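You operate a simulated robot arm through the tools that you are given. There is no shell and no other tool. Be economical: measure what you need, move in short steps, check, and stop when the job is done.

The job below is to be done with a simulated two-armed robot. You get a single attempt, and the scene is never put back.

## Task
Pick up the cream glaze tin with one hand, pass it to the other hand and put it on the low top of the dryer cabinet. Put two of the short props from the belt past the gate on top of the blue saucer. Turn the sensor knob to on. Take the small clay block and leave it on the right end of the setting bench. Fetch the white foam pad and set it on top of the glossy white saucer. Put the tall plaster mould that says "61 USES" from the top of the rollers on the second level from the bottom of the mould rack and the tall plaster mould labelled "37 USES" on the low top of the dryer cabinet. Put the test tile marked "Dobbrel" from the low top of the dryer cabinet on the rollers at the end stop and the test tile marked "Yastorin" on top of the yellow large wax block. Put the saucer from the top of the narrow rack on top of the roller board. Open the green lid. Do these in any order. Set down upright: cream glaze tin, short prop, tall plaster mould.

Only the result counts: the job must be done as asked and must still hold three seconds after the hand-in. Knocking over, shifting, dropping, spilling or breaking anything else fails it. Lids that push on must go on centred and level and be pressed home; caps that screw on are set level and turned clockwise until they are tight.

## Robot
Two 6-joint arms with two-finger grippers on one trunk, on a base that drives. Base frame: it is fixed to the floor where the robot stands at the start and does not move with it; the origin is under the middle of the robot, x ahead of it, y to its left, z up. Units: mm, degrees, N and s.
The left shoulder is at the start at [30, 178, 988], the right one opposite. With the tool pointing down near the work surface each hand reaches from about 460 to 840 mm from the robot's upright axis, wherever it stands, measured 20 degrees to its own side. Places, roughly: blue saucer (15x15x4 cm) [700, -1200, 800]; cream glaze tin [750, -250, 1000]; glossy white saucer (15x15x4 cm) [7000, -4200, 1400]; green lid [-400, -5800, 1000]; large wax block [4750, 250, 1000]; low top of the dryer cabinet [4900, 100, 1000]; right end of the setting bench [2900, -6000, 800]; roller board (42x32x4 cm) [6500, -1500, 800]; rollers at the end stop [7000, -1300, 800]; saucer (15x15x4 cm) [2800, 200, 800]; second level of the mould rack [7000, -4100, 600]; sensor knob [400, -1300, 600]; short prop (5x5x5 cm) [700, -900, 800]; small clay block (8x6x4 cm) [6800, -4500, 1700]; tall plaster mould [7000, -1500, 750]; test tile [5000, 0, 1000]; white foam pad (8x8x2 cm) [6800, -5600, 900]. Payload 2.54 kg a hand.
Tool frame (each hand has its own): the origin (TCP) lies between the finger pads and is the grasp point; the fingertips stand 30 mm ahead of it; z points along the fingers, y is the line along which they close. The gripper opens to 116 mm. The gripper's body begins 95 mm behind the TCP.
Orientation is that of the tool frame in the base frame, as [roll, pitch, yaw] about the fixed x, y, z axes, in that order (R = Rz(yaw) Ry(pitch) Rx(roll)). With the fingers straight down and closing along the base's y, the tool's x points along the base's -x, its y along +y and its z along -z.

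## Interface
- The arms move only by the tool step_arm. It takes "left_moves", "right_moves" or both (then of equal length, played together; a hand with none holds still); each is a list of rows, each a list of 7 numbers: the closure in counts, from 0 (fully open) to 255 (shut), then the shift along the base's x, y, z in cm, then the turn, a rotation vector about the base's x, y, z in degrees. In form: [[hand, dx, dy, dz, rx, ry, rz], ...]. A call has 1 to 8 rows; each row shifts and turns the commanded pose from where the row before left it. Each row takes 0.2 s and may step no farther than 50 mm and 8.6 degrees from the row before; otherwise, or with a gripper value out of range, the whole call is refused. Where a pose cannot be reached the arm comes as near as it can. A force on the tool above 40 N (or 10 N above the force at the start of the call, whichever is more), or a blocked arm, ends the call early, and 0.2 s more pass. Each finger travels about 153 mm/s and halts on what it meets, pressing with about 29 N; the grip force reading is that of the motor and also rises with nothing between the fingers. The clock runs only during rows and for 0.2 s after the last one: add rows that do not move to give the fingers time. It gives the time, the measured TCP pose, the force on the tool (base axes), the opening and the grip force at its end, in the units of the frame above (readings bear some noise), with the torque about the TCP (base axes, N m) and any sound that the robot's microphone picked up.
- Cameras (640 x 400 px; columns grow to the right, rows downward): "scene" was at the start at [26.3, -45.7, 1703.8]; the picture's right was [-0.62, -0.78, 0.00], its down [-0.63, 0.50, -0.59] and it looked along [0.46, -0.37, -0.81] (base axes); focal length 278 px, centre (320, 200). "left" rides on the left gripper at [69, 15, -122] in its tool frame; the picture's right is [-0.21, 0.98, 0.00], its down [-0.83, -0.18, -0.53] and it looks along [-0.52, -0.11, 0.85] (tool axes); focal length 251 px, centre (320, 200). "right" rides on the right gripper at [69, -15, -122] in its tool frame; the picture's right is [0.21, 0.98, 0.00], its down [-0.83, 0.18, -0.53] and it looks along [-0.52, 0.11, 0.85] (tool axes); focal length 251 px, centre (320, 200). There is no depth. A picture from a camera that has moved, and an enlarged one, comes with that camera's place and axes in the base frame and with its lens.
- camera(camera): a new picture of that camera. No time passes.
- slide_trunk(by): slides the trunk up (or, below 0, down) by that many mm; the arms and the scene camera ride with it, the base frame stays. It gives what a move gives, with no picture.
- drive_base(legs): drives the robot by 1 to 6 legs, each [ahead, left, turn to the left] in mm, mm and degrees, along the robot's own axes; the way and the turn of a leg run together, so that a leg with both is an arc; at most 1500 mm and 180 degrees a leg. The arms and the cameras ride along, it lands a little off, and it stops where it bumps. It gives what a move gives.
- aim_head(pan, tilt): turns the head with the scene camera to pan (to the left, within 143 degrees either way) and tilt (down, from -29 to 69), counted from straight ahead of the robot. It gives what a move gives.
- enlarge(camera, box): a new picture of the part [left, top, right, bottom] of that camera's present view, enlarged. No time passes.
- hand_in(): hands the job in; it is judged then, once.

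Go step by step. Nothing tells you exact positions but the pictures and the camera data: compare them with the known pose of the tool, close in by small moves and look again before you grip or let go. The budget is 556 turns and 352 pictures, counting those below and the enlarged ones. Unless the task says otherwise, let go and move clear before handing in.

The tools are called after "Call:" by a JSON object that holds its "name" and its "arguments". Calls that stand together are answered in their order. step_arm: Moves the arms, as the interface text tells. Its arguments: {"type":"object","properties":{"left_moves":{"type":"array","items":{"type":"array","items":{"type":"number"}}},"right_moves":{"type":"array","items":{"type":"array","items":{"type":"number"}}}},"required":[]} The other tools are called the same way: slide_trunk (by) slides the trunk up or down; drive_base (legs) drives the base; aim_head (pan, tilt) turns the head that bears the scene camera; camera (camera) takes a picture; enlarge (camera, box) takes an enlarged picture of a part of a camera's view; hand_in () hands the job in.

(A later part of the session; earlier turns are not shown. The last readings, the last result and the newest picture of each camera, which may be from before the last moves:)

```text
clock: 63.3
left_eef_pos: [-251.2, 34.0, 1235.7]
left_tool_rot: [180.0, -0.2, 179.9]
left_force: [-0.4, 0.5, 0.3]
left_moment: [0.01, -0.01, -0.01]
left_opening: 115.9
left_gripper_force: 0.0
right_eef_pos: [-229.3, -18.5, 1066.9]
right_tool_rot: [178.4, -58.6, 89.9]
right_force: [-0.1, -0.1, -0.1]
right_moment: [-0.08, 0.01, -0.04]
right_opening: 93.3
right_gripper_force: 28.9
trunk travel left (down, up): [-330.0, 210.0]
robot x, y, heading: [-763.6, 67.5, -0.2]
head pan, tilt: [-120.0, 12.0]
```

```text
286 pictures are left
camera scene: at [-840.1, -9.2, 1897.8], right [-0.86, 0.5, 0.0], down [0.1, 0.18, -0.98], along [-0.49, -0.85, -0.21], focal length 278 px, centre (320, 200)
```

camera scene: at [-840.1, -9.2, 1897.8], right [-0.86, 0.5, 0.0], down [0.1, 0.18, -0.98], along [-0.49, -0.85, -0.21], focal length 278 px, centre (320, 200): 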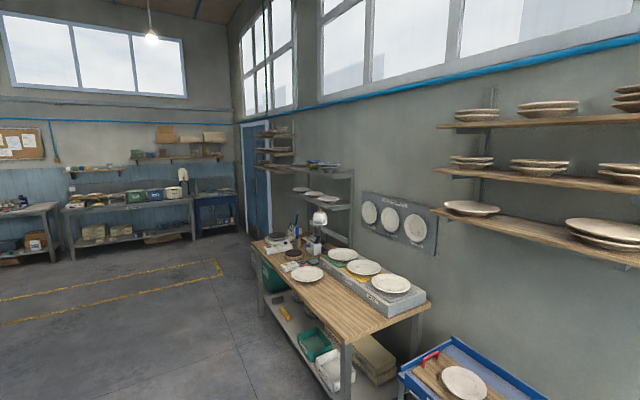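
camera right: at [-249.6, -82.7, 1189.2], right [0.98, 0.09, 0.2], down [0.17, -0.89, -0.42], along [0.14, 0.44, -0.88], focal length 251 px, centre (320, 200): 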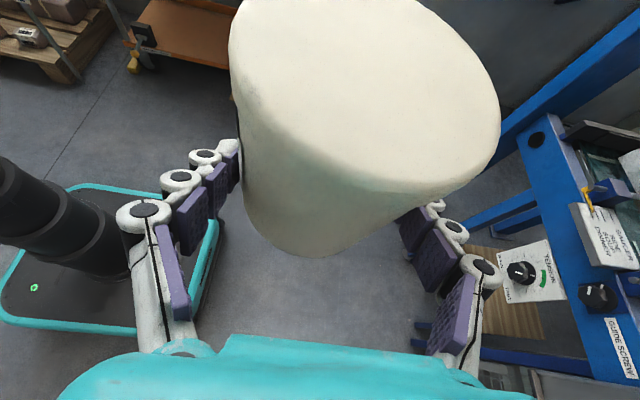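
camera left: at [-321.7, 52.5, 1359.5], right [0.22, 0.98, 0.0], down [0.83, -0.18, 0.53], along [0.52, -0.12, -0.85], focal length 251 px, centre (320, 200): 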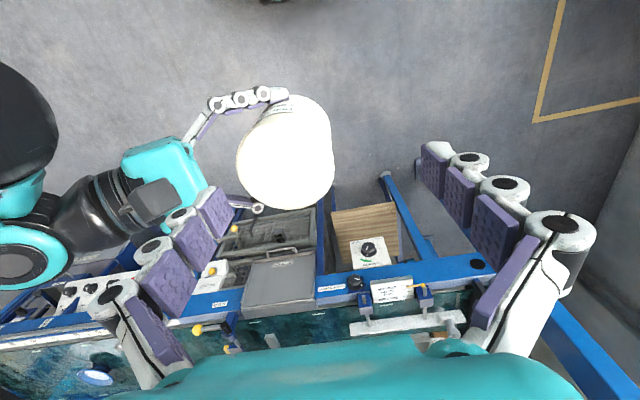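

I'll go around the right end of the machine: sideways to y≈−2650, then ahead, looking along the way.

Call:
{"name": "drive_base", "arguments": {"legs": [[0, -1350, 0], [0, -1350, 0]]}}

Call:
{"name": "aim_head", "arguments": {"pan": 0, "tilt": 15}}

Call:
{"name": "camera", "arguments": {"camera": "scene"}}

```text
clock: 76.4
left_eef_pos: [-202.0, -2652.0, 1235.8]
left_tool_rot: [-180.0, -0.2, -178.0]
left_force: [-0.4, -0.5, -1.0]
left_moment: [0.02, 0.03, 0.01]
left_opening: 115.9
left_gripper_force: 0.1
right_eef_pos: [-176.9, -2705.6, 1066.3]
right_tool_rot: [178.5, -58.5, 92.2]
right_force: [0.0, 0.2, 0.3]
right_moment: [-0.08, 0.0, 0.02]
right_opening: 92.9
right_gripper_force: 29.1
trunk travel left (down, up): [-330.0, 210.0]
robot x, y, heading: [-713.8, -2628.9, 1.7]
head pan, tilt: [-120.0, 12.0]
```

```text
clock: 78.4
left_eef_pos: [-201.7, -2652.3, 1237.0]
left_tool_rot: [179.9, -0.1, -178.0]
left_force: [0.3, 0.5, 0.0]
left_moment: [0.02, -0.03, 0.0]
left_opening: 116.0
left_gripper_force: 0.1
right_eef_pos: [-177.3, -2704.9, 1066.4]
right_tool_rot: [178.4, -58.5, 92.0]
right_force: [-0.4, 0.1, -0.6]
right_moment: [-0.09, 0.01, 0.05]
right_opening: 93.0
right_gripper_force: 29.1
trunk travel left (down, up): [-330.0, 210.0]
robot x, y, heading: [-720.9, -2638.1, 1.8]
head pan, tilt: [0.0, 15.0]
```

```text
285 pictures are left
camera scene: at [-650.8, -2632.5, 1892.8], right [0.03, -1.0, 0.0], down [-0.26, -0.01, -0.97], along [0.97, 0.03, -0.26], focal length 278 px, centre (320, 200)
```

scene: 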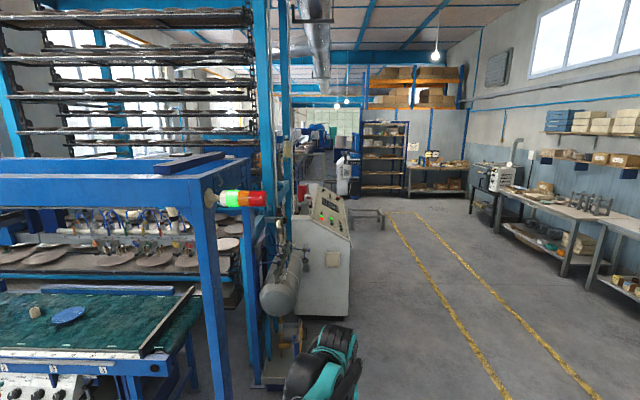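

The aisle ahead is between yellow lines; I'll shift right to y≈−3500 and go forward.

Call:
{"name": "drive_base", "arguments": {"legs": [[0, -850, -1.8], [1500, 0, 0], [1500, 0, 0]]}}

Call:
{"name": "aim_head", "arguments": {"pan": 45, "tilt": 15}}

Call:
{"name": "camera", "arguments": {"camera": "scene"}}

Call:
{"name": "aim_head", "arguments": {"pan": 0, "tilt": 15}}

Call:
{"name": "camera", "arguments": {"camera": "scene"}}

```text
clock: 96.6
left_eef_pos: [2756.7, -3438.8, 1236.1]
left_tool_rot: [180.0, -0.3, -178.6]
left_force: [-0.8, -0.1, 0.9]
left_moment: [-0.01, -0.02, 0.04]
left_opening: 115.8
left_gripper_force: 0.0
right_eef_pos: [2780.0, -3492.1, 1066.6]
right_tool_rot: [178.6, -58.5, 91.5]
right_force: [0.0, -0.2, 0.9]
right_moment: [-0.1, 0.0, -0.02]
right_opening: 92.7
right_gripper_force: 28.7
trunk travel left (down, up): [-330.0, 210.0]
robot x, y, heading: [2239.9, -3418.7, 1.4]
head pan, tilt: [0.0, 15.0]
```

```text
clock: 97.7
left_eef_pos: [2757.3, -3439.8, 1236.9]
left_tool_rot: [-180.0, -0.1, -178.6]
left_force: [0.3, 0.6, 0.3]
left_moment: [0.03, 0.02, -0.02]
left_opening: 116.1
left_gripper_force: 0.1
right_eef_pos: [2780.1, -3491.9, 1065.3]
right_tool_rot: [178.5, -58.4, 91.5]
right_force: [0.1, 0.4, 0.1]
right_moment: [-0.1, -0.01, -0.01]
right_opening: 92.8
right_gripper_force: 29.1
trunk travel left (down, up): [-330.0, 210.0]
robot x, y, heading: [2243.6, -3415.8, 1.2]
head pan, tilt: [45.0, 15.0]
```

```text
284 pictures are left
camera scene: at [2278.4, -3349.2, 1892.9], right [0.72, -0.69, 0.0], down [-0.18, -0.19, -0.97], along [0.67, 0.7, -0.26], focal length 278 px, centre (320, 200)
```

scene: 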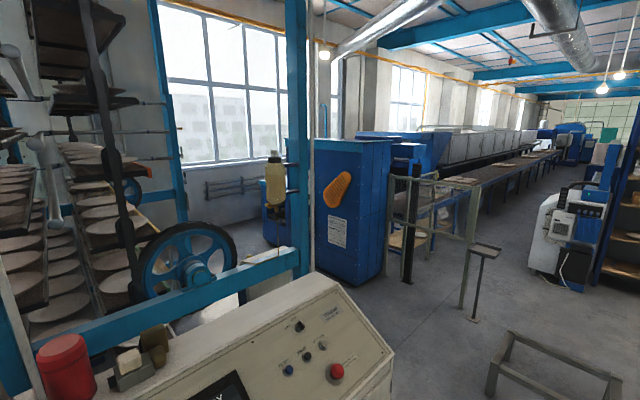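

```text
clock: 98.8
left_eef_pos: [2756.5, -3439.7, 1236.0]
left_tool_rot: [-179.9, -0.3, -178.7]
left_force: [0.0, -0.5, -0.4]
left_moment: [-0.01, 0.01, -0.01]
left_opening: 116.2
left_gripper_force: 0.1
right_eef_pos: [2780.5, -3491.4, 1066.8]
right_tool_rot: [178.5, -58.5, 91.5]
right_force: [0.8, -0.7, -0.9]
right_moment: [-0.09, -0.02, 0.02]
right_opening: 92.3
right_gripper_force: 29.8
trunk travel left (down, up): [-330.0, 210.0]
robot x, y, heading: [2241.8, -3418.5, 1.0]
head pan, tilt: [0.0, 15.0]
```

```text
283 pictures are left
camera scene: at [2307.0, -3414.5, 1892.8], right [0.02, -1.0, 0.0], down [-0.26, -0.01, -0.97], along [0.97, 0.02, -0.26], focal length 278 px, centre (320, 200)
```

scene: 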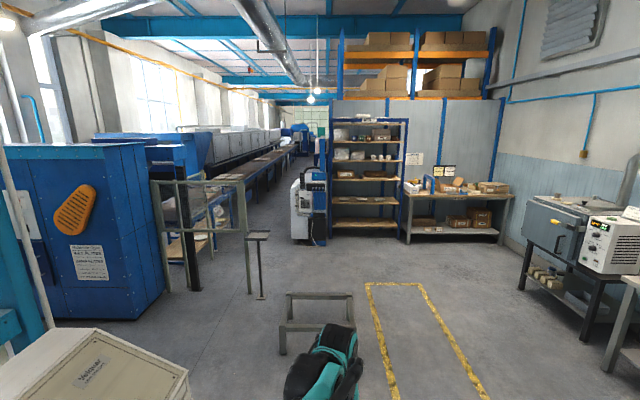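

The blue dryer is ahead-left. I'll go forward to x≈3650 and look left along the cross aisle.

Call:
{"name": "drive_base", "arguments": {"legs": [[1420, 0, -1.2]]}}

Call:
{"name": "aim_head", "arguments": {"pan": 80, "tilt": 15}}

Call:
{"name": "camera", "arguments": {"camera": "scene"}}

```text
clock: 105.9
left_eef_pos: [4178.3, -3382.3, 1236.9]
left_tool_rot: [179.9, -0.4, -177.4]
left_force: [0.8, -0.2, 0.3]
left_moment: [0.01, 0.01, 0.0]
left_opening: 115.8
left_gripper_force: 0.1
right_eef_pos: [4203.6, -3433.6, 1066.4]
right_tool_rot: [178.5, -58.6, 92.7]
right_force: [-0.8, 0.5, 0.2]
right_moment: [-0.11, -0.01, -0.02]
right_opening: 92.2
right_gripper_force: 29.3
trunk travel left (down, up): [-330.0, 210.0]
robot x, y, heading: [3665.8, -3366.4, 2.6]
head pan, tilt: [0.0, 15.0]
```

```text
clock: 107.5
left_eef_pos: [4179.2, -3381.7, 1235.6]
left_tool_rot: [180.0, -0.2, -177.4]
left_force: [0.2, -0.3, -0.2]
left_moment: [0.05, -0.01, 0.0]
left_opening: 116.0
left_gripper_force: 0.0
right_eef_pos: [4203.6, -3433.9, 1066.3]
right_tool_rot: [178.5, -58.5, 92.8]
right_force: [0.1, 0.2, -0.3]
right_moment: [-0.1, -0.02, 0.01]
right_opening: 92.2
right_gripper_force: 29.4
trunk travel left (down, up): [-330.0, 210.0]
robot x, y, heading: [3667.2, -3371.0, 2.8]
head pan, tilt: [80.0, 15.0]
```

```text
282 pictures are left
camera scene: at [3647.9, -3278.2, 1892.9], right [0.99, -0.13, 0.0], down [-0.03, -0.26, -0.97], along [0.13, 0.96, -0.26], focal length 278 px, centre (320, 200)
```

scene: 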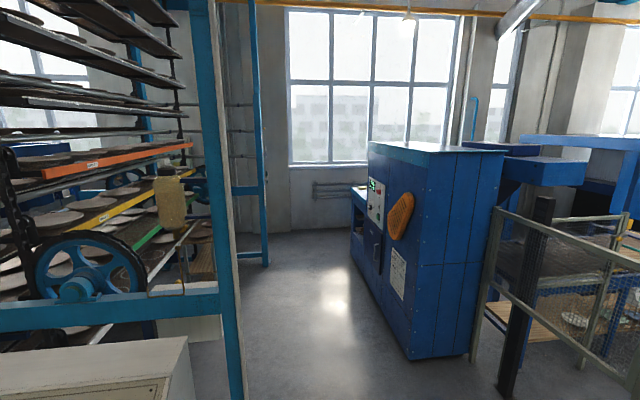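

Call:
{"name": "camera", "arguments": {"camera": "right"}}

```text
281 pictures are left
camera right: at [4187.5, -3501.9, 1188.2], right [0.97, 0.14, 0.2], down [0.21, -0.88, -0.42], along [0.12, 0.45, -0.88], focal length 251 px, centre (320, 200)
```

right: 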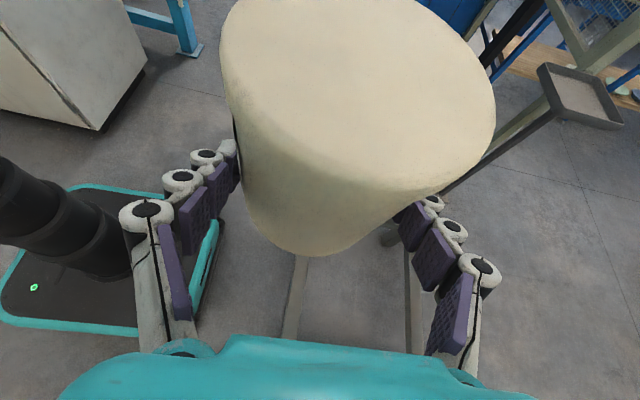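

The tin seems to be creeping in the right grip. I'll take it from above with the left again, and re-grip deeper with the right.

Call:
{"name": "step_arm", "arguments": {"left_moves": [[0, 2.6, -3.7, 0, 0, 0, 0], [0, 0, 0, 0, 0, 0, 0]]}}

Call:
{"name": "camera", "arguments": {"camera": "left"}}

```text
clock: 108.0
left_eef_pos: [4203.0, -3418.4, 1238.0]
left_tool_rot: [-180.0, -0.1, -177.5]
left_force: [-0.3, 0.1, 0.5]
left_moment: [0.01, -0.07, 0.01]
left_opening: 115.9
left_gripper_force: 0.1
right_eef_pos: [4202.1, -3433.2, 1067.1]
right_tool_rot: [178.3, -58.5, 92.8]
right_force: [0.2, -0.1, 0.5]
right_moment: [-0.14, -0.03, -0.01]
right_opening: 92.2
right_gripper_force: 28.5
trunk travel left (down, up): [-330.0, 210.0]
robot x, y, heading: [3665.6, -3369.5, 2.5]
head pan, tilt: [80.0, 15.0]
```

```text
280 pictures are left
camera left: at [4134.3, -3407.2, 1359.8], right [0.17, 0.99, 0.0], down [0.83, -0.14, 0.53], along [0.52, -0.09, -0.85], focal length 251 px, centre (320, 200)
```

left: 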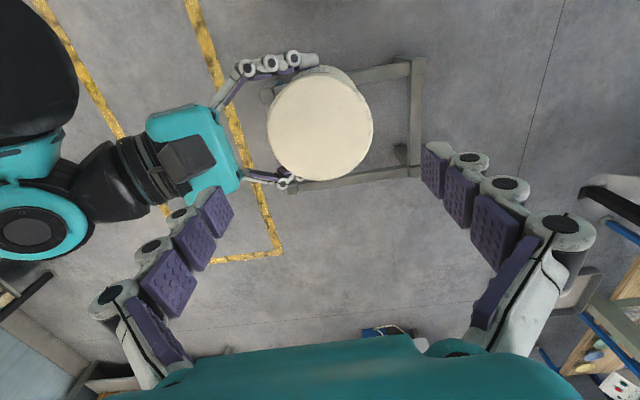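

Call:
{"name": "step_arm", "arguments": {"left_moves": [[0, -0.7, 0, -4, 0, 0, 0], [0, 0, 0, -4, 0, 0, 0], [0, 0, 0, 0, 0, 0, 0]]}}

Call:
{"name": "camera", "arguments": {"camera": "left"}}

```text
clock: 108.8
left_eef_pos: [4198.8, -3421.2, 1158.6]
left_tool_rot: [-180.0, -0.2, -177.5]
left_force: [0.3, 2.1, 2.1]
left_moment: [-0.2, -0.02, -0.02]
left_opening: 116.6
left_gripper_force: 0.0
right_eef_pos: [4203.5, -3433.9, 1066.2]
right_tool_rot: [178.4, -58.5, 92.7]
right_force: [0.4, -2.4, -1.1]
right_moment: [0.24, 0.02, 0.04]
right_opening: 92.2
right_gripper_force: 28.6
trunk travel left (down, up): [-330.0, 210.0]
robot x, y, heading: [3666.5, -3371.3, 2.6]
head pan, tilt: [80.0, 15.0]
```

```text
279 pictures are left
camera left: at [4128.7, -3409.3, 1280.9], right [0.17, 0.99, 0.0], down [0.84, -0.14, 0.53], along [0.52, -0.09, -0.85], focal length 251 px, centre (320, 200)
```

left: 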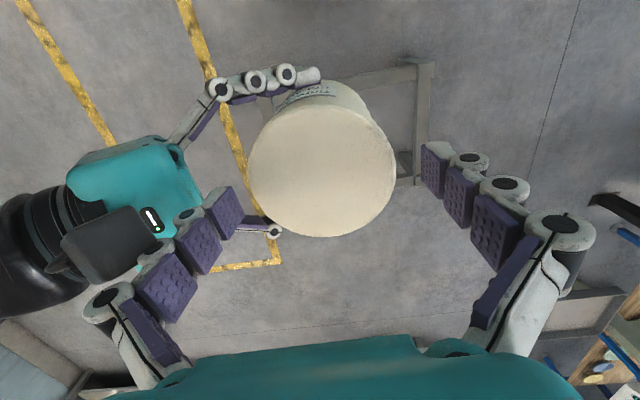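

Left's open finger touched the right hand's camera. Back up slightly, narrow the opening, then descend.

Call:
{"name": "step_arm", "arguments": {"left_moves": [[0, 0, 0, 2.5, 0, 0, 0], [32, -0.5, 0.2, 0, 0, 0, 0], [32, 0, 0, 0, 0, 0, 0]]}}

Call:
{"name": "step_arm", "arguments": {"left_moves": [[32, 0, 0, -3, 0, 0, 0], [32, 0, 0, 0, 0, 0, 0]]}}

Call:
{"name": "camera", "arguments": {"camera": "left"}}

```text
clock: 109.7
left_eef_pos: [4194.2, -3417.7, 1182.8]
left_tool_rot: [180.0, -0.1, -177.4]
left_force: [1.0, 0.4, 0.2]
left_moment: [0.03, 0.01, 0.0]
left_opening: 101.4
left_gripper_force: 0.1
right_eef_pos: [4204.0, -3433.8, 1066.5]
right_tool_rot: [178.5, -58.5, 92.7]
right_force: [0.3, -0.1, 0.2]
right_moment: [-0.09, -0.01, 0.0]
right_opening: 92.3
right_gripper_force: 29.0
trunk travel left (down, up): [-330.0, 210.0]
robot x, y, heading: [3668.5, -3372.2, 2.8]
head pan, tilt: [80.0, 15.0]
```

```text
clock: 110.2
left_eef_pos: [4192.3, -3415.1, 1152.1]
left_tool_rot: [-179.9, -0.2, -177.4]
left_force: [-0.7, -0.7, 1.1]
left_moment: [-0.06, -0.03, 0.02]
left_opening: 102.2
left_gripper_force: 0.1
right_eef_pos: [4203.1, -3433.4, 1065.7]
right_tool_rot: [178.4, -58.5, 92.8]
right_force: [-0.6, 0.7, -1.0]
right_moment: [-0.12, -0.02, -0.03]
right_opening: 91.9
right_gripper_force: 29.1
trunk travel left (down, up): [-330.0, 210.0]
robot x, y, heading: [3664.5, -3368.0, 2.4]
head pan, tilt: [80.0, 15.0]
```

```text
278 pictures are left
camera left: at [4123.3, -3404.4, 1274.7], right [0.17, 0.99, 0.0], down [0.84, -0.14, 0.53], along [0.52, -0.09, -0.85], focal length 251 px, centre (320, 200)
```

left: 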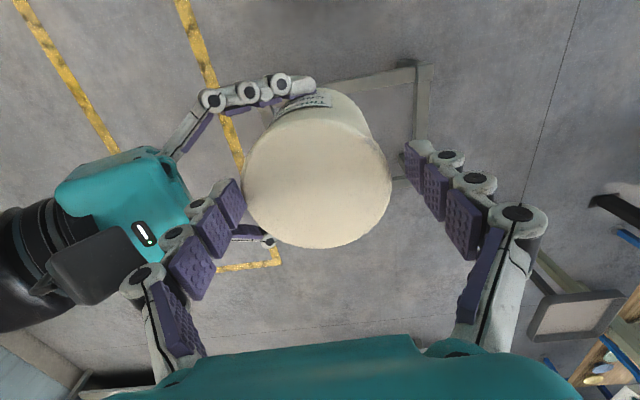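

Call:
{"name": "step_arm", "arguments": {"left_moves": [[32, 0, -0.3, 0, 0, 0, 0], [32, 0.3, 0, -2.9, 0, 0, 0], [32, 0, 0, 0, 0, 0, 0], [255, 0, 0, 0, 0, 0, 0], [255, 0, 0, 0, 0, 0, 0]]}}

Call:
{"name": "camera", "arguments": {"camera": "left"}}

```text
clock: 111.5
left_eef_pos: [4194.0, -3419.9, 1121.7]
left_tool_rot: [-179.9, -0.1, -177.6]
left_force: [-0.7, -9.5, 3.7]
left_moment: [0.04, -0.27, -0.11]
left_opening: 94.7
left_gripper_force: 29.2
right_eef_pos: [4203.1, -3433.2, 1066.3]
right_tool_rot: [178.5, -58.6, 92.7]
right_force: [2.2, 11.3, -4.3]
right_moment: [-0.8, 0.32, 0.03]
right_opening: 92.1
right_gripper_force: 28.8
trunk travel left (down, up): [-330.0, 210.0]
robot x, y, heading: [3664.1, -3368.7, 2.6]
head pan, tilt: [80.0, 15.0]
```

```text
277 pictures are left
camera left: at [4124.6, -3408.3, 1245.1], right [0.17, 0.99, 0.0], down [0.84, -0.14, 0.53], along [0.52, -0.09, -0.85], focal length 251 px, centre (320, 200)
```

left: 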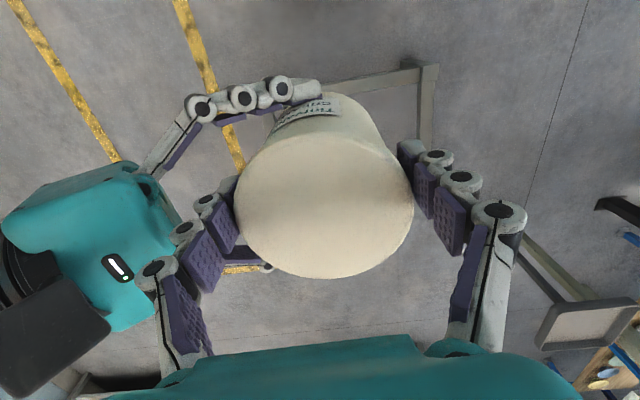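

Left holds it. To get a deeper right grip, I'll back the right off, and yaw the left 90° so its finger doesn't block the right palm.

Call:
{"name": "step_arm", "arguments": {"right_moves": [[60, 0, 0, 0, 0, 0, 0], [0, 0, 0, 0, 0, 0, 0], [0, 0, 0, 0, 0, 0, 0], [0, 0, -4, 0, 0, 0, 0], [0, 0, -4, 0, 0, 0, 0], [0, 0, -4, 0, 0, 0, 0]]}}

Call:
{"name": "step_arm", "arguments": {"left_moves": [[255, 0, 0, 0, 0, 0, 8.5], [255, 0, 0, 0, 0, 0, 8.5], [255, 0, 0, 0, 0, 0, 8.5], [255, 0, 0, 0, 0, 0, 8.5], [255, 0, 0, 0, 0, 0, 8.5], [255, 0, 0, 0, 0, 0, 8.5], [255, 0, 0, 0, 0, 0, 8.5], [255, 0, 0, 0, 0, 0, 8.5]]}}

Call:
{"name": "step_arm", "arguments": {"left_moves": [[255, 0, 0, 0, 0, 0, 8.5], [255, 0, 0, 0, 0, 0, 8.5], [255, 0, 0, 0, 0, 0, 4], [255, 0, 0, 0, 0, 0, 0]]}}

Call:
{"name": "camera", "arguments": {"camera": "right"}}

Call:
{"name": "camera", "arguments": {"camera": "left"}}

```text
clock: 112.8
left_eef_pos: [4193.8, -3420.6, 1122.2]
left_tool_rot: [179.9, -0.2, -177.3]
left_force: [-0.3, -0.4, 0.6]
left_moment: [0.0, 0.07, 0.03]
left_opening: 94.5
left_gripper_force: 29.2
right_eef_pos: [4202.5, -3558.2, 1068.4]
right_tool_rot: [178.5, -58.6, 92.7]
right_force: [-0.5, -0.3, 0.7]
right_moment: [0.05, -0.02, -0.02]
right_opening: 115.7
right_gripper_force: 0.1
trunk travel left (down, up): [-330.0, 210.0]
robot x, y, heading: [3662.8, -3368.3, 2.7]
head pan, tilt: [80.0, 15.0]
```

```text
clock: 114.7
left_eef_pos: [4195.3, -3420.0, 1121.9]
left_tool_rot: [179.9, -0.2, -109.3]
left_force: [0.6, -0.4, 0.3]
left_moment: [-0.08, 0.03, 0.03]
left_opening: 94.3
left_gripper_force: 30.0
right_eef_pos: [4203.2, -3557.0, 1068.4]
right_tool_rot: [178.5, -58.5, 92.7]
right_force: [0.0, 0.0, 0.0]
right_moment: [0.02, -0.01, 0.02]
right_opening: 116.0
right_gripper_force: 0.0
trunk travel left (down, up): [-330.0, 210.0]
robot x, y, heading: [3667.0, -3367.8, 2.5]
head pan, tilt: [80.0, 15.0]
```

```text
clock: 115.7
left_eef_pos: [4196.2, -3419.2, 1120.7]
left_tool_rot: [180.0, -0.2, -88.3]
left_force: [-0.1, 0.2, -1.0]
left_moment: [-0.07, 0.0, -0.02]
left_opening: 94.2
left_gripper_force: 29.0
right_eef_pos: [4202.0, -3555.1, 1068.9]
right_tool_rot: [178.6, -58.4, 92.7]
right_force: [0.0, 0.9, -0.2]
right_moment: [-0.01, 0.01, 0.03]
right_opening: 116.0
right_gripper_force: 0.2
trunk travel left (down, up): [-330.0, 210.0]
robot x, y, heading: [3668.5, -3370.1, 2.4]
head pan, tilt: [80.0, 15.0]
```

```text
276 pictures are left
camera right: at [4187.4, -3624.7, 1190.6], right [0.97, 0.14, 0.2], down [0.21, -0.88, -0.42], along [0.12, 0.45, -0.88], focal length 251 px, centre (320, 200)
```

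right: 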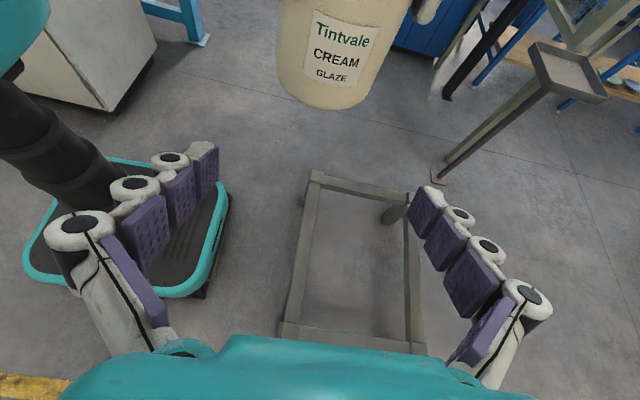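

```text
275 pictures are left
camera left: at [4183.0, -3489.1, 1243.8], right [-0.98, 0.19, 0.0], down [0.16, 0.83, 0.53], along [0.1, 0.52, -0.85], focal length 251 px, centre (320, 200)
```

left: 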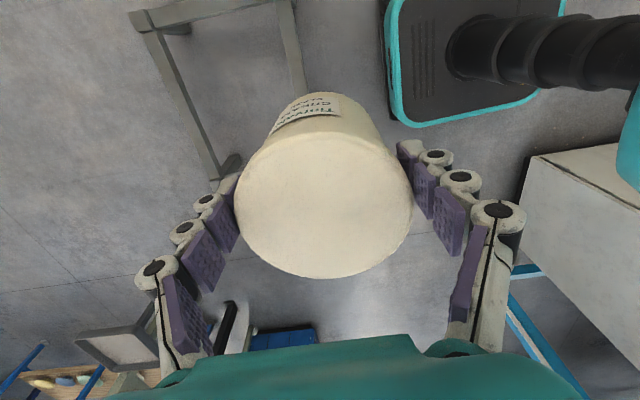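

Call:
{"name": "step_arm", "arguments": {"right_moves": [[0, -0.5, 3, -0.1, 0, 0, 0], [0, 0, 3, 0, 0, 0, 0], [0, 0, 3, 0, 0, 0, 0], [0, 0, 2.3, 0, 0, 0, 0], [0, 0, 0, 0, 0, 0, 0]]}}

Call:
{"name": "camera", "arguments": {"camera": "right"}}

Call:
{"name": "camera", "arguments": {"camera": "left"}}

```text
clock: 116.8
left_eef_pos: [4195.6, -3419.2, 1122.0]
left_tool_rot: [180.0, -0.1, -88.3]
left_force: [-0.6, -0.2, -0.3]
left_moment: [-0.08, -0.03, -0.02]
left_opening: 94.2
left_gripper_force: 29.2
right_eef_pos: [4199.3, -3439.5, 1067.0]
right_tool_rot: [178.5, -58.6, 92.8]
right_force: [-0.7, 0.0, 0.6]
right_moment: [-0.01, 0.05, 0.02]
right_opening: 115.9
right_gripper_force: 0.0
trunk travel left (down, up): [-330.0, 210.0]
robot x, y, heading: [3667.5, -3367.6, 2.4]
head pan, tilt: [80.0, 15.0]
```

```text
274 pictures are left
camera right: at [4182.6, -3507.8, 1189.5], right [0.97, 0.14, 0.2], down [0.21, -0.88, -0.42], along [0.12, 0.45, -0.88], focal length 251 px, centre (320, 200)
```

right: 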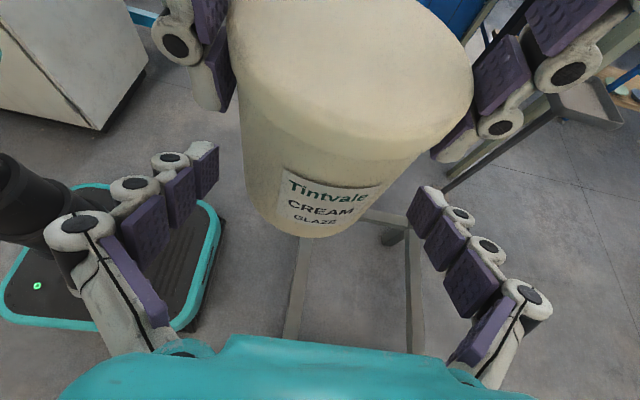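

```text
273 pictures are left
camera left: at [4182.8, -3489.6, 1243.7], right [-0.98, 0.19, 0.0], down [0.16, 0.83, 0.53], along [0.1, 0.52, -0.85], focal length 251 px, centre (320, 200)
```

left: 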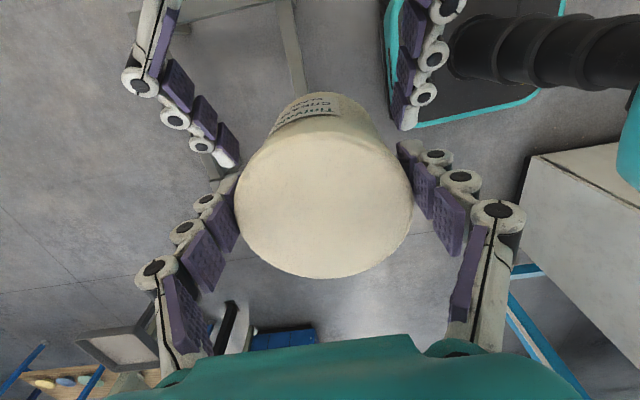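

Call:
{"name": "step_arm", "arguments": {"right_moves": [[0, -0.2, 1.2, -0.1, 0, 0, 0], [0, 0, 1.0, 0, 0, 0, 0], [0, 0, 0, 0, 0, 0, 0]]}}

Call:
{"name": "camera", "arguments": {"camera": "left"}}

```text
clock: 117.7
left_eef_pos: [4196.1, -3419.4, 1120.4]
left_tool_rot: [180.0, -0.2, -88.5]
left_force: [-0.2, -0.4, 0.5]
left_moment: [-0.08, -0.02, 0.01]
left_opening: 94.3
left_gripper_force: 29.0
right_eef_pos: [4194.5, -3418.5, 1066.2]
right_tool_rot: [178.4, -58.6, 92.7]
right_force: [-0.6, 0.1, 0.3]
right_moment: [0.02, 0.01, 0.0]
right_opening: 115.9
right_gripper_force: 0.0
trunk travel left (down, up): [-330.0, 210.0]
robot x, y, heading: [3668.1, -3374.2, 2.7]
head pan, tilt: [80.0, 15.0]
```

```text
272 pictures are left
camera left: at [4182.8, -3489.2, 1243.8], right [-0.98, 0.19, 0.0], down [0.16, 0.83, 0.53], along [0.1, 0.52, -0.85], focal length 251 px, centre (320, 200)
```

left: 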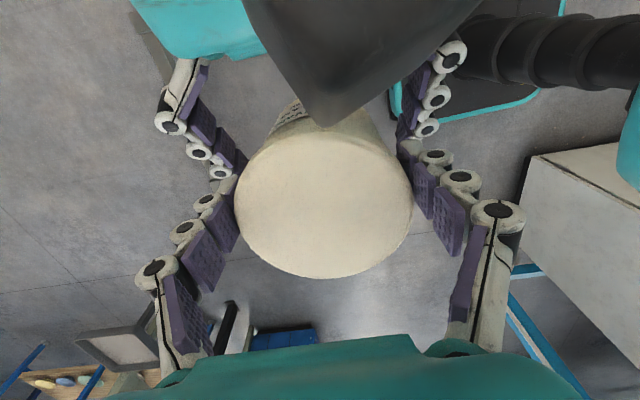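

Call:
{"name": "step_arm", "arguments": {"right_moves": [[100, 0, 0, 0, 0, 0, 0], [255, 0, 0, 0, 0, 0, 0], [255, 0, 0, 0, 0, 0, 0]]}}

Call:
{"name": "camera", "arguments": {"camera": "right"}}

```text
clock: 118.5
left_eef_pos: [4196.2, -3418.1, 1121.8]
left_tool_rot: [179.9, -0.2, -88.4]
left_force: [-2.3, 7.5, -4.8]
left_moment: [0.21, -0.02, 0.02]
left_opening: 93.9
left_gripper_force: 29.1
right_eef_pos: [4194.8, -3418.9, 1066.3]
right_tool_rot: [178.5, -58.6, 92.7]
right_force: [3.0, -7.9, 5.6]
right_moment: [0.17, 0.16, -0.06]
right_opening: 92.1
right_gripper_force: 29.0
trunk travel left (down, up): [-330.0, 210.0]
robot x, y, heading: [3667.3, -3371.9, 2.4]
head pan, tilt: [80.0, 15.0]
```

```text
271 pictures are left
camera right: at [4179.5, -3486.6, 1187.6], right [0.97, 0.13, 0.2], down [0.21, -0.88, -0.42], along [0.12, 0.45, -0.88], focal length 251 px, centre (320, 200)
```

right: 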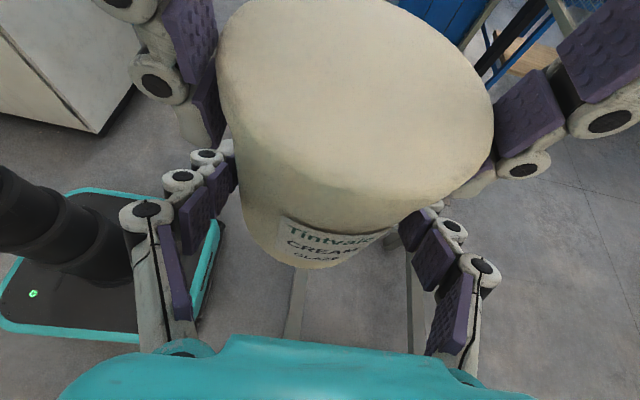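

Call:
{"name": "step_arm", "arguments": {"left_moves": [[60, 0, 0, 0, 0, 0, 0], [0, 0, 0, 0, 0, 0, 0], [0, 0, 0, 0, 0, 0, 0], [0, 0, 0, 4, 0, 0, 0], [0, 0, 0, 4, 0, 0, 0], [0, 0, 0, 4, 0, 0, 0], [0, -2, 4, 2, 0, 0, 0], [0, 0, 4, 0, 0, 0, 0]]}}

Call:
{"name": "camera", "arguments": {"camera": "right"}}

```text
clock: 120.2
left_eef_pos: [4175.1, -3340.2, 1261.5]
left_tool_rot: [179.9, -0.2, -88.4]
left_force: [0.0, 0.4, -0.1]
left_moment: [-0.02, 0.01, -0.01]
left_opening: 116.0
left_gripper_force: 0.0
right_eef_pos: [4194.7, -3417.6, 1065.1]
right_tool_rot: [178.6, -58.5, 92.7]
right_force: [0.5, 0.9, 0.3]
right_moment: [-0.1, -0.01, 0.03]
right_opening: 91.9
right_gripper_force: 28.8
trunk travel left (down, up): [-330.0, 210.0]
robot x, y, heading: [3664.2, -3368.4, 2.5]
head pan, tilt: [80.0, 15.0]
```

```text
270 pictures are left
camera right: at [4180.1, -3485.7, 1187.1], right [0.97, 0.14, 0.2], down [0.21, -0.88, -0.42], along [0.12, 0.45, -0.88], focal length 251 px, centre (320, 200)
```

right: 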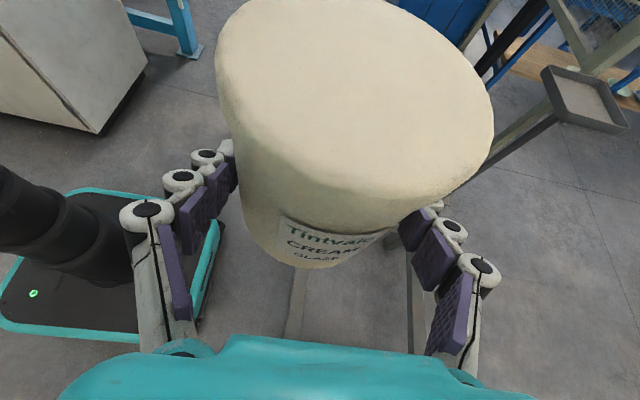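

Firm grip now. Drive left up the cross aisle.

Call:
{"name": "drive_base", "arguments": {"legs": [[30, 1400, -2.5]]}}

Call:
{"name": "aim_head", "arguments": {"pan": 60, "tilt": 20}}

Call:
{"name": "camera", "arguments": {"camera": "scene"}}

```text
clock: 125.7
left_eef_pos: [4181.7, -2207.0, 1262.4]
left_tool_rot: [179.9, -0.4, -83.4]
left_force: [-0.6, 0.6, 0.2]
left_moment: [-0.12, 0.0, 0.01]
left_opening: 115.9
left_gripper_force: 0.0
right_eef_pos: [4211.3, -2282.8, 1064.7]
right_tool_rot: [178.5, -58.2, 97.6]
right_force: [-0.1, 1.5, -6.0]
right_moment: [-0.12, 0.0, 0.03]
right_opening: 92.0
right_gripper_force: 29.0
trunk travel left (down, up): [-330.0, 210.0]
robot x, y, heading: [3678.8, -2281.9, 7.4]
head pan, tilt: [80.0, 15.0]
stopped in leg 1: the robot was blocked; the commanded pose is now the measured one
```

```text
clock: 126.5
left_eef_pos: [4183.0, -2212.2, 1262.5]
left_tool_rot: [179.9, -0.2, -83.5]
left_force: [-0.2, 0.3, -0.2]
left_moment: [0.01, -0.03, 0.01]
left_opening: 116.2
left_gripper_force: 0.1
right_eef_pos: [4210.5, -2285.9, 1065.7]
right_tool_rot: [178.6, -58.5, 97.6]
right_force: [0.3, 1.3, -7.1]
right_moment: [-0.07, 0.02, 0.03]
right_opening: 91.5
right_gripper_force: 29.0
trunk travel left (down, up): [-330.0, 210.0]
robot x, y, heading: [3678.8, -2281.4, 7.4]
head pan, tilt: [60.0, 20.0]
```

```text
269 pictures are left
camera scene: at [3684.0, -2201.0, 1884.8], right [0.92, -0.38, 0.0], down [-0.13, -0.32, -0.94], along [0.36, 0.87, -0.34], focal length 278 px, centre (320, 200)
```

scene: 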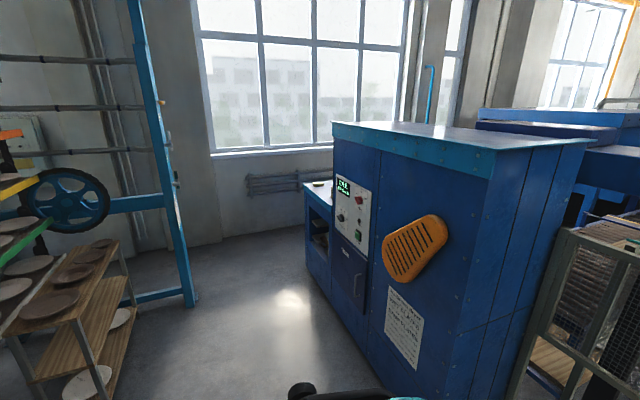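

Something blocked the base. Let me look down on the left side.

Call:
{"name": "aim_head", "arguments": {"pan": 110, "tilt": 55}}

Call:
{"name": "camera", "arguments": {"camera": "scene"}}

Call:
{"name": "aim_head", "arguments": {"pan": 40, "tilt": 60}}

Call:
{"name": "camera", "arguments": {"camera": "scene"}}

```text
clock: 127.7
left_eef_pos: [4183.0, -2211.0, 1261.8]
left_tool_rot: [180.0, -0.2, -83.4]
left_force: [-0.3, -0.2, 0.5]
left_moment: [0.01, -0.02, 0.01]
left_opening: 116.1
left_gripper_force: 0.0
right_eef_pos: [4210.7, -2285.9, 1065.6]
right_tool_rot: [178.5, -58.5, 97.6]
right_force: [0.0, 0.7, -8.2]
right_moment: [-0.08, -0.01, 0.0]
right_opening: 92.0
right_gripper_force: 29.4
trunk travel left (down, up): [-330.0, 210.0]
robot x, y, heading: [3676.5, -2284.1, 7.5]
head pan, tilt: [110.0, 55.0]
```

```text
268 pictures are left
camera scene: at [3615.5, -2222.2, 1832.7], right [0.89, 0.46, 0.0], down [0.38, -0.73, -0.57], along [-0.27, 0.51, -0.82], focal length 278 px, centre (320, 200)
```

scene: 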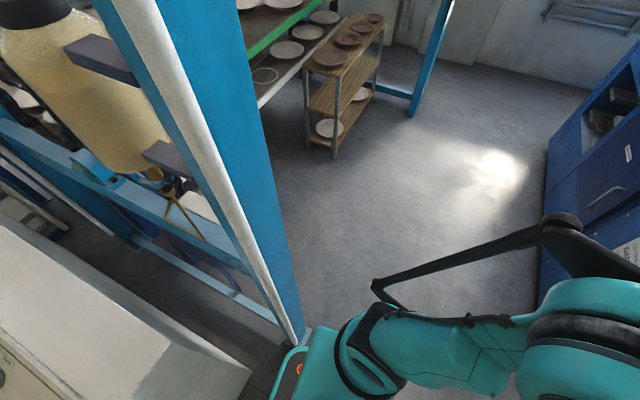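

```text
clock: 129.1
left_eef_pos: [4182.6, -2210.6, 1261.7]
left_tool_rot: [-180.0, -0.2, -83.4]
left_force: [0.7, -1.0, 0.1]
left_moment: [0.02, -0.02, 0.01]
left_opening: 115.8
left_gripper_force: 0.0
right_eef_pos: [4210.9, -2285.1, 1065.6]
right_tool_rot: [178.5, -58.5, 97.5]
right_force: [-0.9, 0.1, -7.4]
right_moment: [-0.05, 0.0, 0.0]
right_opening: 91.6
right_gripper_force: 29.5
trunk travel left (down, up): [-330.0, 210.0]
robot x, y, heading: [3678.0, -2281.2, 7.6]
head pan, tilt: [40.0, 60.0]
```

```text
267 pictures are left
camera scene: at [3693.7, -2237.1, 1826.6], right [0.74, -0.67, 0.0], down [-0.58, -0.64, -0.5], along [0.34, 0.37, -0.87], focal length 278 px, centre (320, 200)
```

scene: 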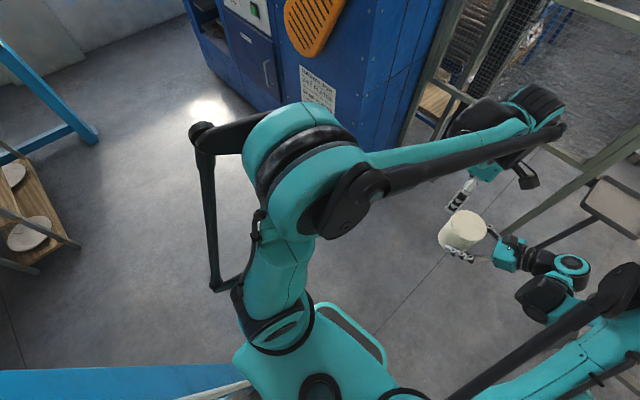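

The base's rear-left touched a blue post foot at ≈(3420,−2050). Move ahead 210 mm, straighten, then go left.

Call:
{"name": "drive_base", "arguments": {"legs": [[60, -60, 0], [160, 0, -7.5], [0, 700, 0]]}}

Call:
{"name": "aim_head", "arguments": {"pan": 60, "tilt": 35}}

Call:
{"name": "camera", "arguments": {"camera": "scene"}}

```text
clock: 134.7
left_eef_pos: [4418.6, -1610.0, 1261.3]
left_tool_rot: [180.0, -0.2, -91.0]
left_force: [0.0, -0.1, -0.5]
left_moment: [-0.04, -0.02, 0.04]
left_opening: 115.8
left_gripper_force: 0.0
right_eef_pos: [4437.1, -1687.3, 1064.9]
right_tool_rot: [178.4, -58.5, 90.2]
right_force: [0.1, 0.0, -6.5]
right_moment: [-0.1, 0.01, 0.03]
right_opening: 91.4
right_gripper_force: 29.6
trunk travel left (down, up): [-330.0, 210.0]
robot x, y, heading: [3912.0, -1616.6, 0.3]
head pan, tilt: [40.0, 60.0]
```

```text
clock: 135.6
left_eef_pos: [4420.5, -1608.0, 1261.9]
left_tool_rot: [-180.0, -0.2, -90.8]
left_force: [-0.3, -0.4, -0.4]
left_moment: [0.0, 0.03, 0.02]
left_opening: 115.8
left_gripper_force: 0.1
right_eef_pos: [4437.1, -1687.9, 1064.7]
right_tool_rot: [178.5, -58.5, 90.3]
right_force: [0.6, -0.4, -6.9]
right_moment: [-0.05, 0.0, 0.01]
right_opening: 91.7
right_gripper_force: 28.7
trunk travel left (down, up): [-330.0, 210.0]
robot x, y, heading: [3906.5, -1616.4, 0.0]
head pan, tilt: [60.0, 35.0]
```

```text
266 pictures are left
camera scene: at [3924.0, -1539.8, 1860.8], right [0.87, -0.5, 0.0], down [-0.29, -0.5, -0.82], along [0.41, 0.71, -0.57], focal length 278 px, centre (320, 200)
```

scene: 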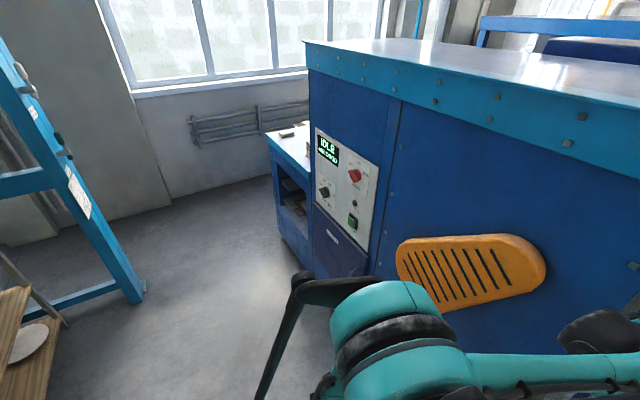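

Call:
{"name": "drive_base", "arguments": {"legs": [[-140, 0, 0], [0, 1400, 0]]}}

Call:
{"name": "aim_head", "arguments": {"pan": 25, "tilt": 35}}

Call:
{"name": "camera", "arguments": {"camera": "scene"}}

Call:
{"name": "aim_head", "arguments": {"pan": 130, "tilt": 40}}

Call:
{"name": "camera", "arguments": {"camera": "scene"}}

```text
clock: 143.2
left_eef_pos: [4268.2, -266.1, 1261.9]
left_tool_rot: [-180.0, -0.1, -90.1]
left_force: [0.3, -0.2, -0.4]
left_moment: [-0.02, 0.02, 0.04]
left_opening: 116.0
left_gripper_force: 0.1
right_eef_pos: [4285.7, -343.6, 1065.8]
right_tool_rot: [178.4, -58.6, 90.9]
right_force: [0.4, 0.9, -7.2]
right_moment: [-0.11, 0.02, 0.02]
right_opening: 91.5
right_gripper_force: 29.2
trunk travel left (down, up): [-330.0, 210.0]
robot x, y, heading: [3757.7, -279.0, 0.8]
head pan, tilt: [60.0, 35.0]
```

```text
clock: 144.2
left_eef_pos: [4267.2, -266.6, 1261.4]
left_tool_rot: [-180.0, -0.2, -90.1]
left_force: [0.2, 0.2, 0.5]
left_moment: [0.01, 0.02, 0.0]
left_opening: 116.1
left_gripper_force: 0.0
right_eef_pos: [4286.2, -343.3, 1065.4]
right_tool_rot: [178.5, -58.5, 91.1]
right_force: [0.7, -0.3, -8.0]
right_moment: [-0.08, -0.01, 0.0]
right_opening: 91.5
right_gripper_force: 29.2
trunk travel left (down, up): [-330.0, 210.0]
robot x, y, heading: [3756.2, -282.4, 1.2]
head pan, tilt: [25.0, 35.0]
```

```text
265 pictures are left
camera scene: at [3807.3, -241.1, 1860.9], right [0.44, -0.9, 0.0], down [-0.52, -0.25, -0.82], along [0.74, 0.36, -0.57], focal length 278 px, centre (320, 200)
```

scene: 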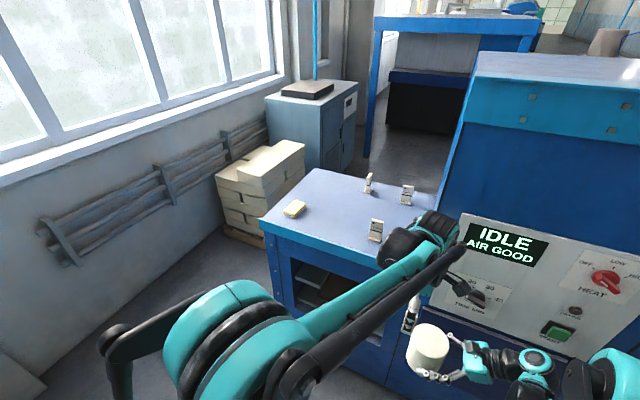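

```text
clock: 146.0
left_eef_pos: [4265.8, -265.8, 1262.5]
left_tool_rot: [180.0, -0.2, -90.1]
left_force: [-1.0, -0.3, -0.2]
left_moment: [0.0, 0.02, 0.0]
left_opening: 116.0
left_gripper_force: 0.0
right_eef_pos: [4286.1, -342.9, 1065.0]
right_tool_rot: [178.5, -58.6, 91.0]
right_force: [1.0, 0.0, -6.9]
right_moment: [-0.07, 0.0, 0.02]
right_opening: 91.6
right_gripper_force: 28.7
trunk travel left (down, up): [-330.0, 210.0]
robot x, y, heading: [3759.4, -280.3, 0.8]
head pan, tilt: [130.0, 40.0]
```

```text
264 pictures are left
camera scene: at [3672.5, -215.5, 1853.4], right [0.76, 0.65, 0.0], down [0.42, -0.49, -0.77], along [-0.5, 0.58, -0.64], focal length 278 px, centre (320, 200)
```

scene: 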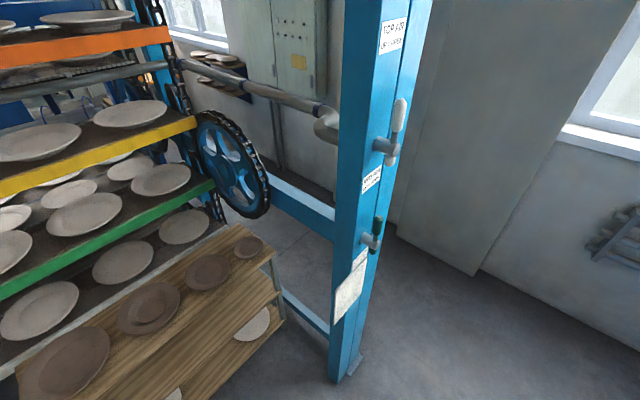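

The low top has three tiles in stands and a yellow wax block; saucer rack is behind-left. I'll raise the trunk 60 mm and move to the low top with the tin.

Call:
{"name": "slide_trunk", "arguments": {"by": 60}}

Call:
{"name": "drive_base", "arguments": {"legs": [[0, 470, -0.8], [250, 0, 0]]}}

Call:
{"name": "aim_head", "arguments": {"pan": 0, "tilt": 45}}

Call:
{"name": "camera", "arguments": {"camera": "scene"}}

Call:
{"name": "camera", "arguments": {"camera": "right"}}

```text
clock: 147.0
left_eef_pos: [4267.4, -266.3, 1321.5]
left_tool_rot: [180.0, -0.2, -90.1]
left_force: [-0.1, -0.6, -0.1]
left_moment: [0.01, -0.03, -0.03]
left_opening: 115.7
left_gripper_force: 0.2
right_eef_pos: [4286.4, -343.5, 1124.4]
right_tool_rot: [178.5, -58.4, 90.9]
right_force: [-0.5, 0.0, -6.6]
right_moment: [-0.06, -0.02, -0.02]
right_opening: 91.4
right_gripper_force: 28.9
trunk travel left (down, up): [-390.0, 150.0]
robot x, y, heading: [3760.9, -281.6, 0.9]
head pan, tilt: [130.0, 40.0]
```

```text
clock: 151.2
left_eef_pos: [4507.4, 194.1, 1322.7]
left_tool_rot: [-179.9, -0.2, -90.8]
left_force: [0.6, 0.1, -0.1]
left_moment: [0.0, 0.0, 0.01]
left_opening: 116.0
left_gripper_force: 0.0
right_eef_pos: [4527.3, 117.0, 1125.0]
right_tool_rot: [178.5, -58.5, 90.2]
right_force: [0.3, -0.6, -5.8]
right_moment: [-0.04, -0.01, 0.01]
right_opening: 91.4
right_gripper_force: 29.4
trunk travel left (down, up): [-390.0, 150.0]
robot x, y, heading: [3997.4, 185.0, 0.0]
head pan, tilt: [130.0, 40.0]
```

```text
clock: 153.3
left_eef_pos: [4507.6, 194.3, 1323.1]
left_tool_rot: [180.0, -0.1, -90.8]
left_force: [0.1, -0.5, 0.3]
left_moment: [-0.01, -0.02, 0.01]
left_opening: 115.8
left_gripper_force: 0.0
right_eef_pos: [4525.2, 116.3, 1125.9]
right_tool_rot: [178.6, -58.3, 90.2]
right_force: [0.7, 0.0, -6.7]
right_moment: [-0.1, -0.05, -0.01]
right_opening: 91.3
right_gripper_force: 28.9
trunk travel left (down, up): [-390.0, 150.0]
robot x, y, heading: [3996.9, 184.1, 0.2]
head pan, tilt: [0.0, 45.0]
```

```text
263 pictures are left
camera scene: at [4050.2, 186.8, 1906.0], right [0.0, -1.0, 0.0], down [-0.71, 0.0, -0.71], along [0.71, 0.0, -0.71], focal length 278 px, centre (320, 200)
```

scene: 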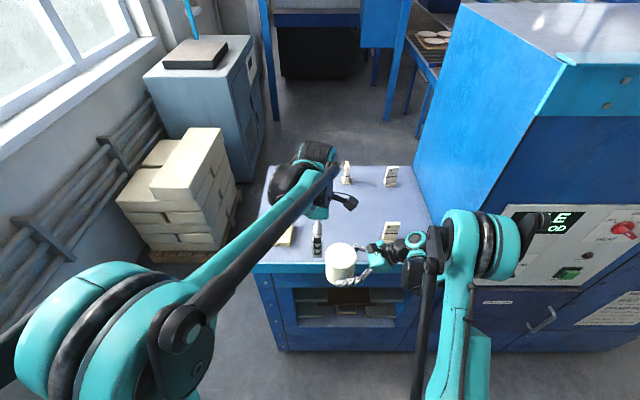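

```text
262 pictures are left
camera right: at [4507.7, 48.4, 1247.2], right [0.98, 0.1, 0.2], down [0.17, -0.89, -0.42], along [0.13, 0.45, -0.89], focal length 251 px, centre (320, 200)
```

right: 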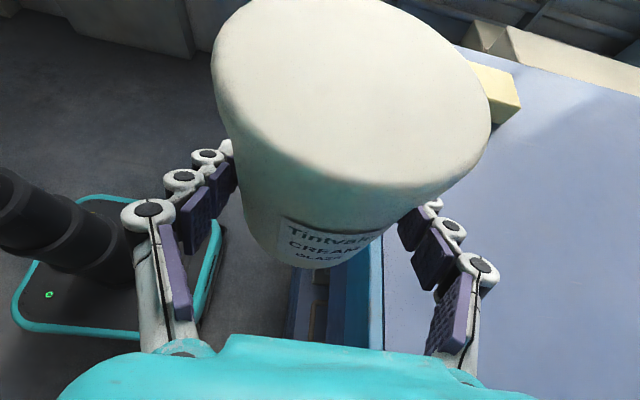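

Call:
{"name": "enlarge", "arguments": {"camera": "scene", "box": [250, 140, 450, 290]}}

```text
2.67 times, centred on (350, 215) of scene
camera zoom: at [4050.2, 186.8, 1906.0], right [0.0, -1.0, 0.0], down [-0.71, 0.0, -0.71], along [0.71, 0.0, -0.71], focal length 740 px, centre (240, 160)
```

zoom: 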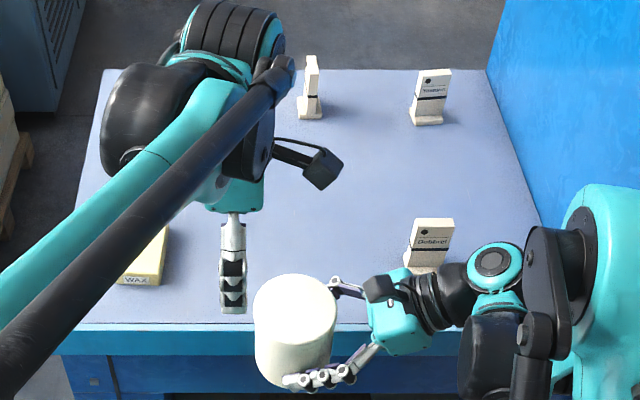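

Dobbrel is the near-right tile. I'll put the tin at about (4780, 185), between the wax and tiles.

Call:
{"name": "drive_base", "arguments": {"legs": [[255, 68, 0]]}}

Call:
{"name": "camera", "arguments": {"camera": "right"}}

Call:
{"name": "camera", "arguments": {"camera": "scene"}}

```text
clock: 155.2
left_eef_pos: [4767.0, 262.6, 1322.8]
left_tool_rot: [-179.9, -0.2, -90.8]
left_force: [1.0, 0.7, 0.1]
left_moment: [0.0, 0.0, -0.04]
left_opening: 116.0
left_gripper_force: 0.1
right_eef_pos: [4783.7, 183.8, 1124.5]
right_tool_rot: [178.5, -58.4, 90.2]
right_force: [0.1, 0.3, -6.7]
right_moment: [-0.03, -0.01, -0.01]
right_opening: 91.3
right_gripper_force: 29.1
trunk travel left (down, up): [-390.0, 150.0]
robot x, y, heading: [4251.9, 257.3, 0.1]
head pan, tilt: [0.0, 45.0]
```

```text
260 pictures are left
camera right: at [4765.8, 117.0, 1247.3], right [0.98, 0.1, 0.2], down [0.17, -0.89, -0.42], along [0.13, 0.45, -0.89], focal length 251 px, centre (320, 200)
```

right: 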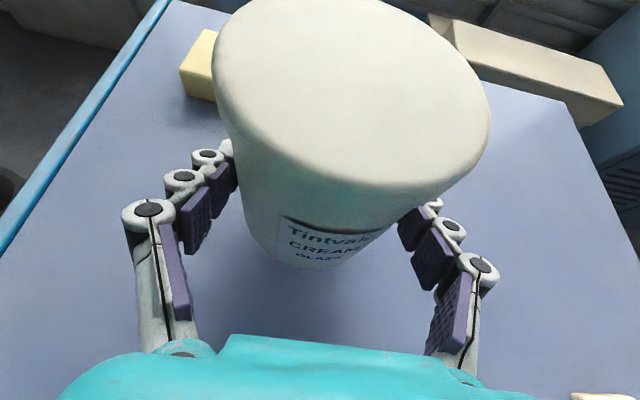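

```text
259 pictures are left
camera scene: at [4308.3, 255.3, 1906.0], right [0.0, -1.0, 0.0], down [-0.71, 0.0, -0.71], along [0.71, 0.0, -0.71], focal length 278 px, centre (320, 200)
```

scene: 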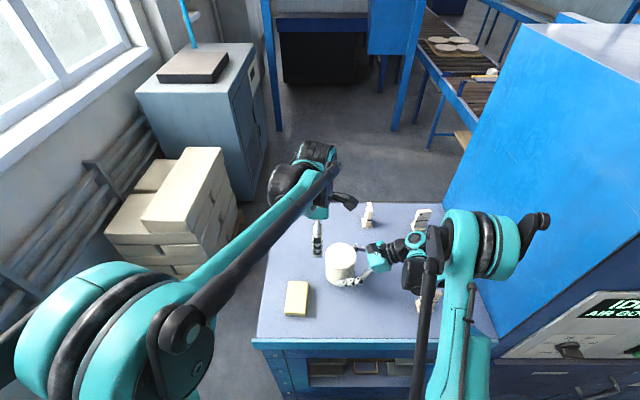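

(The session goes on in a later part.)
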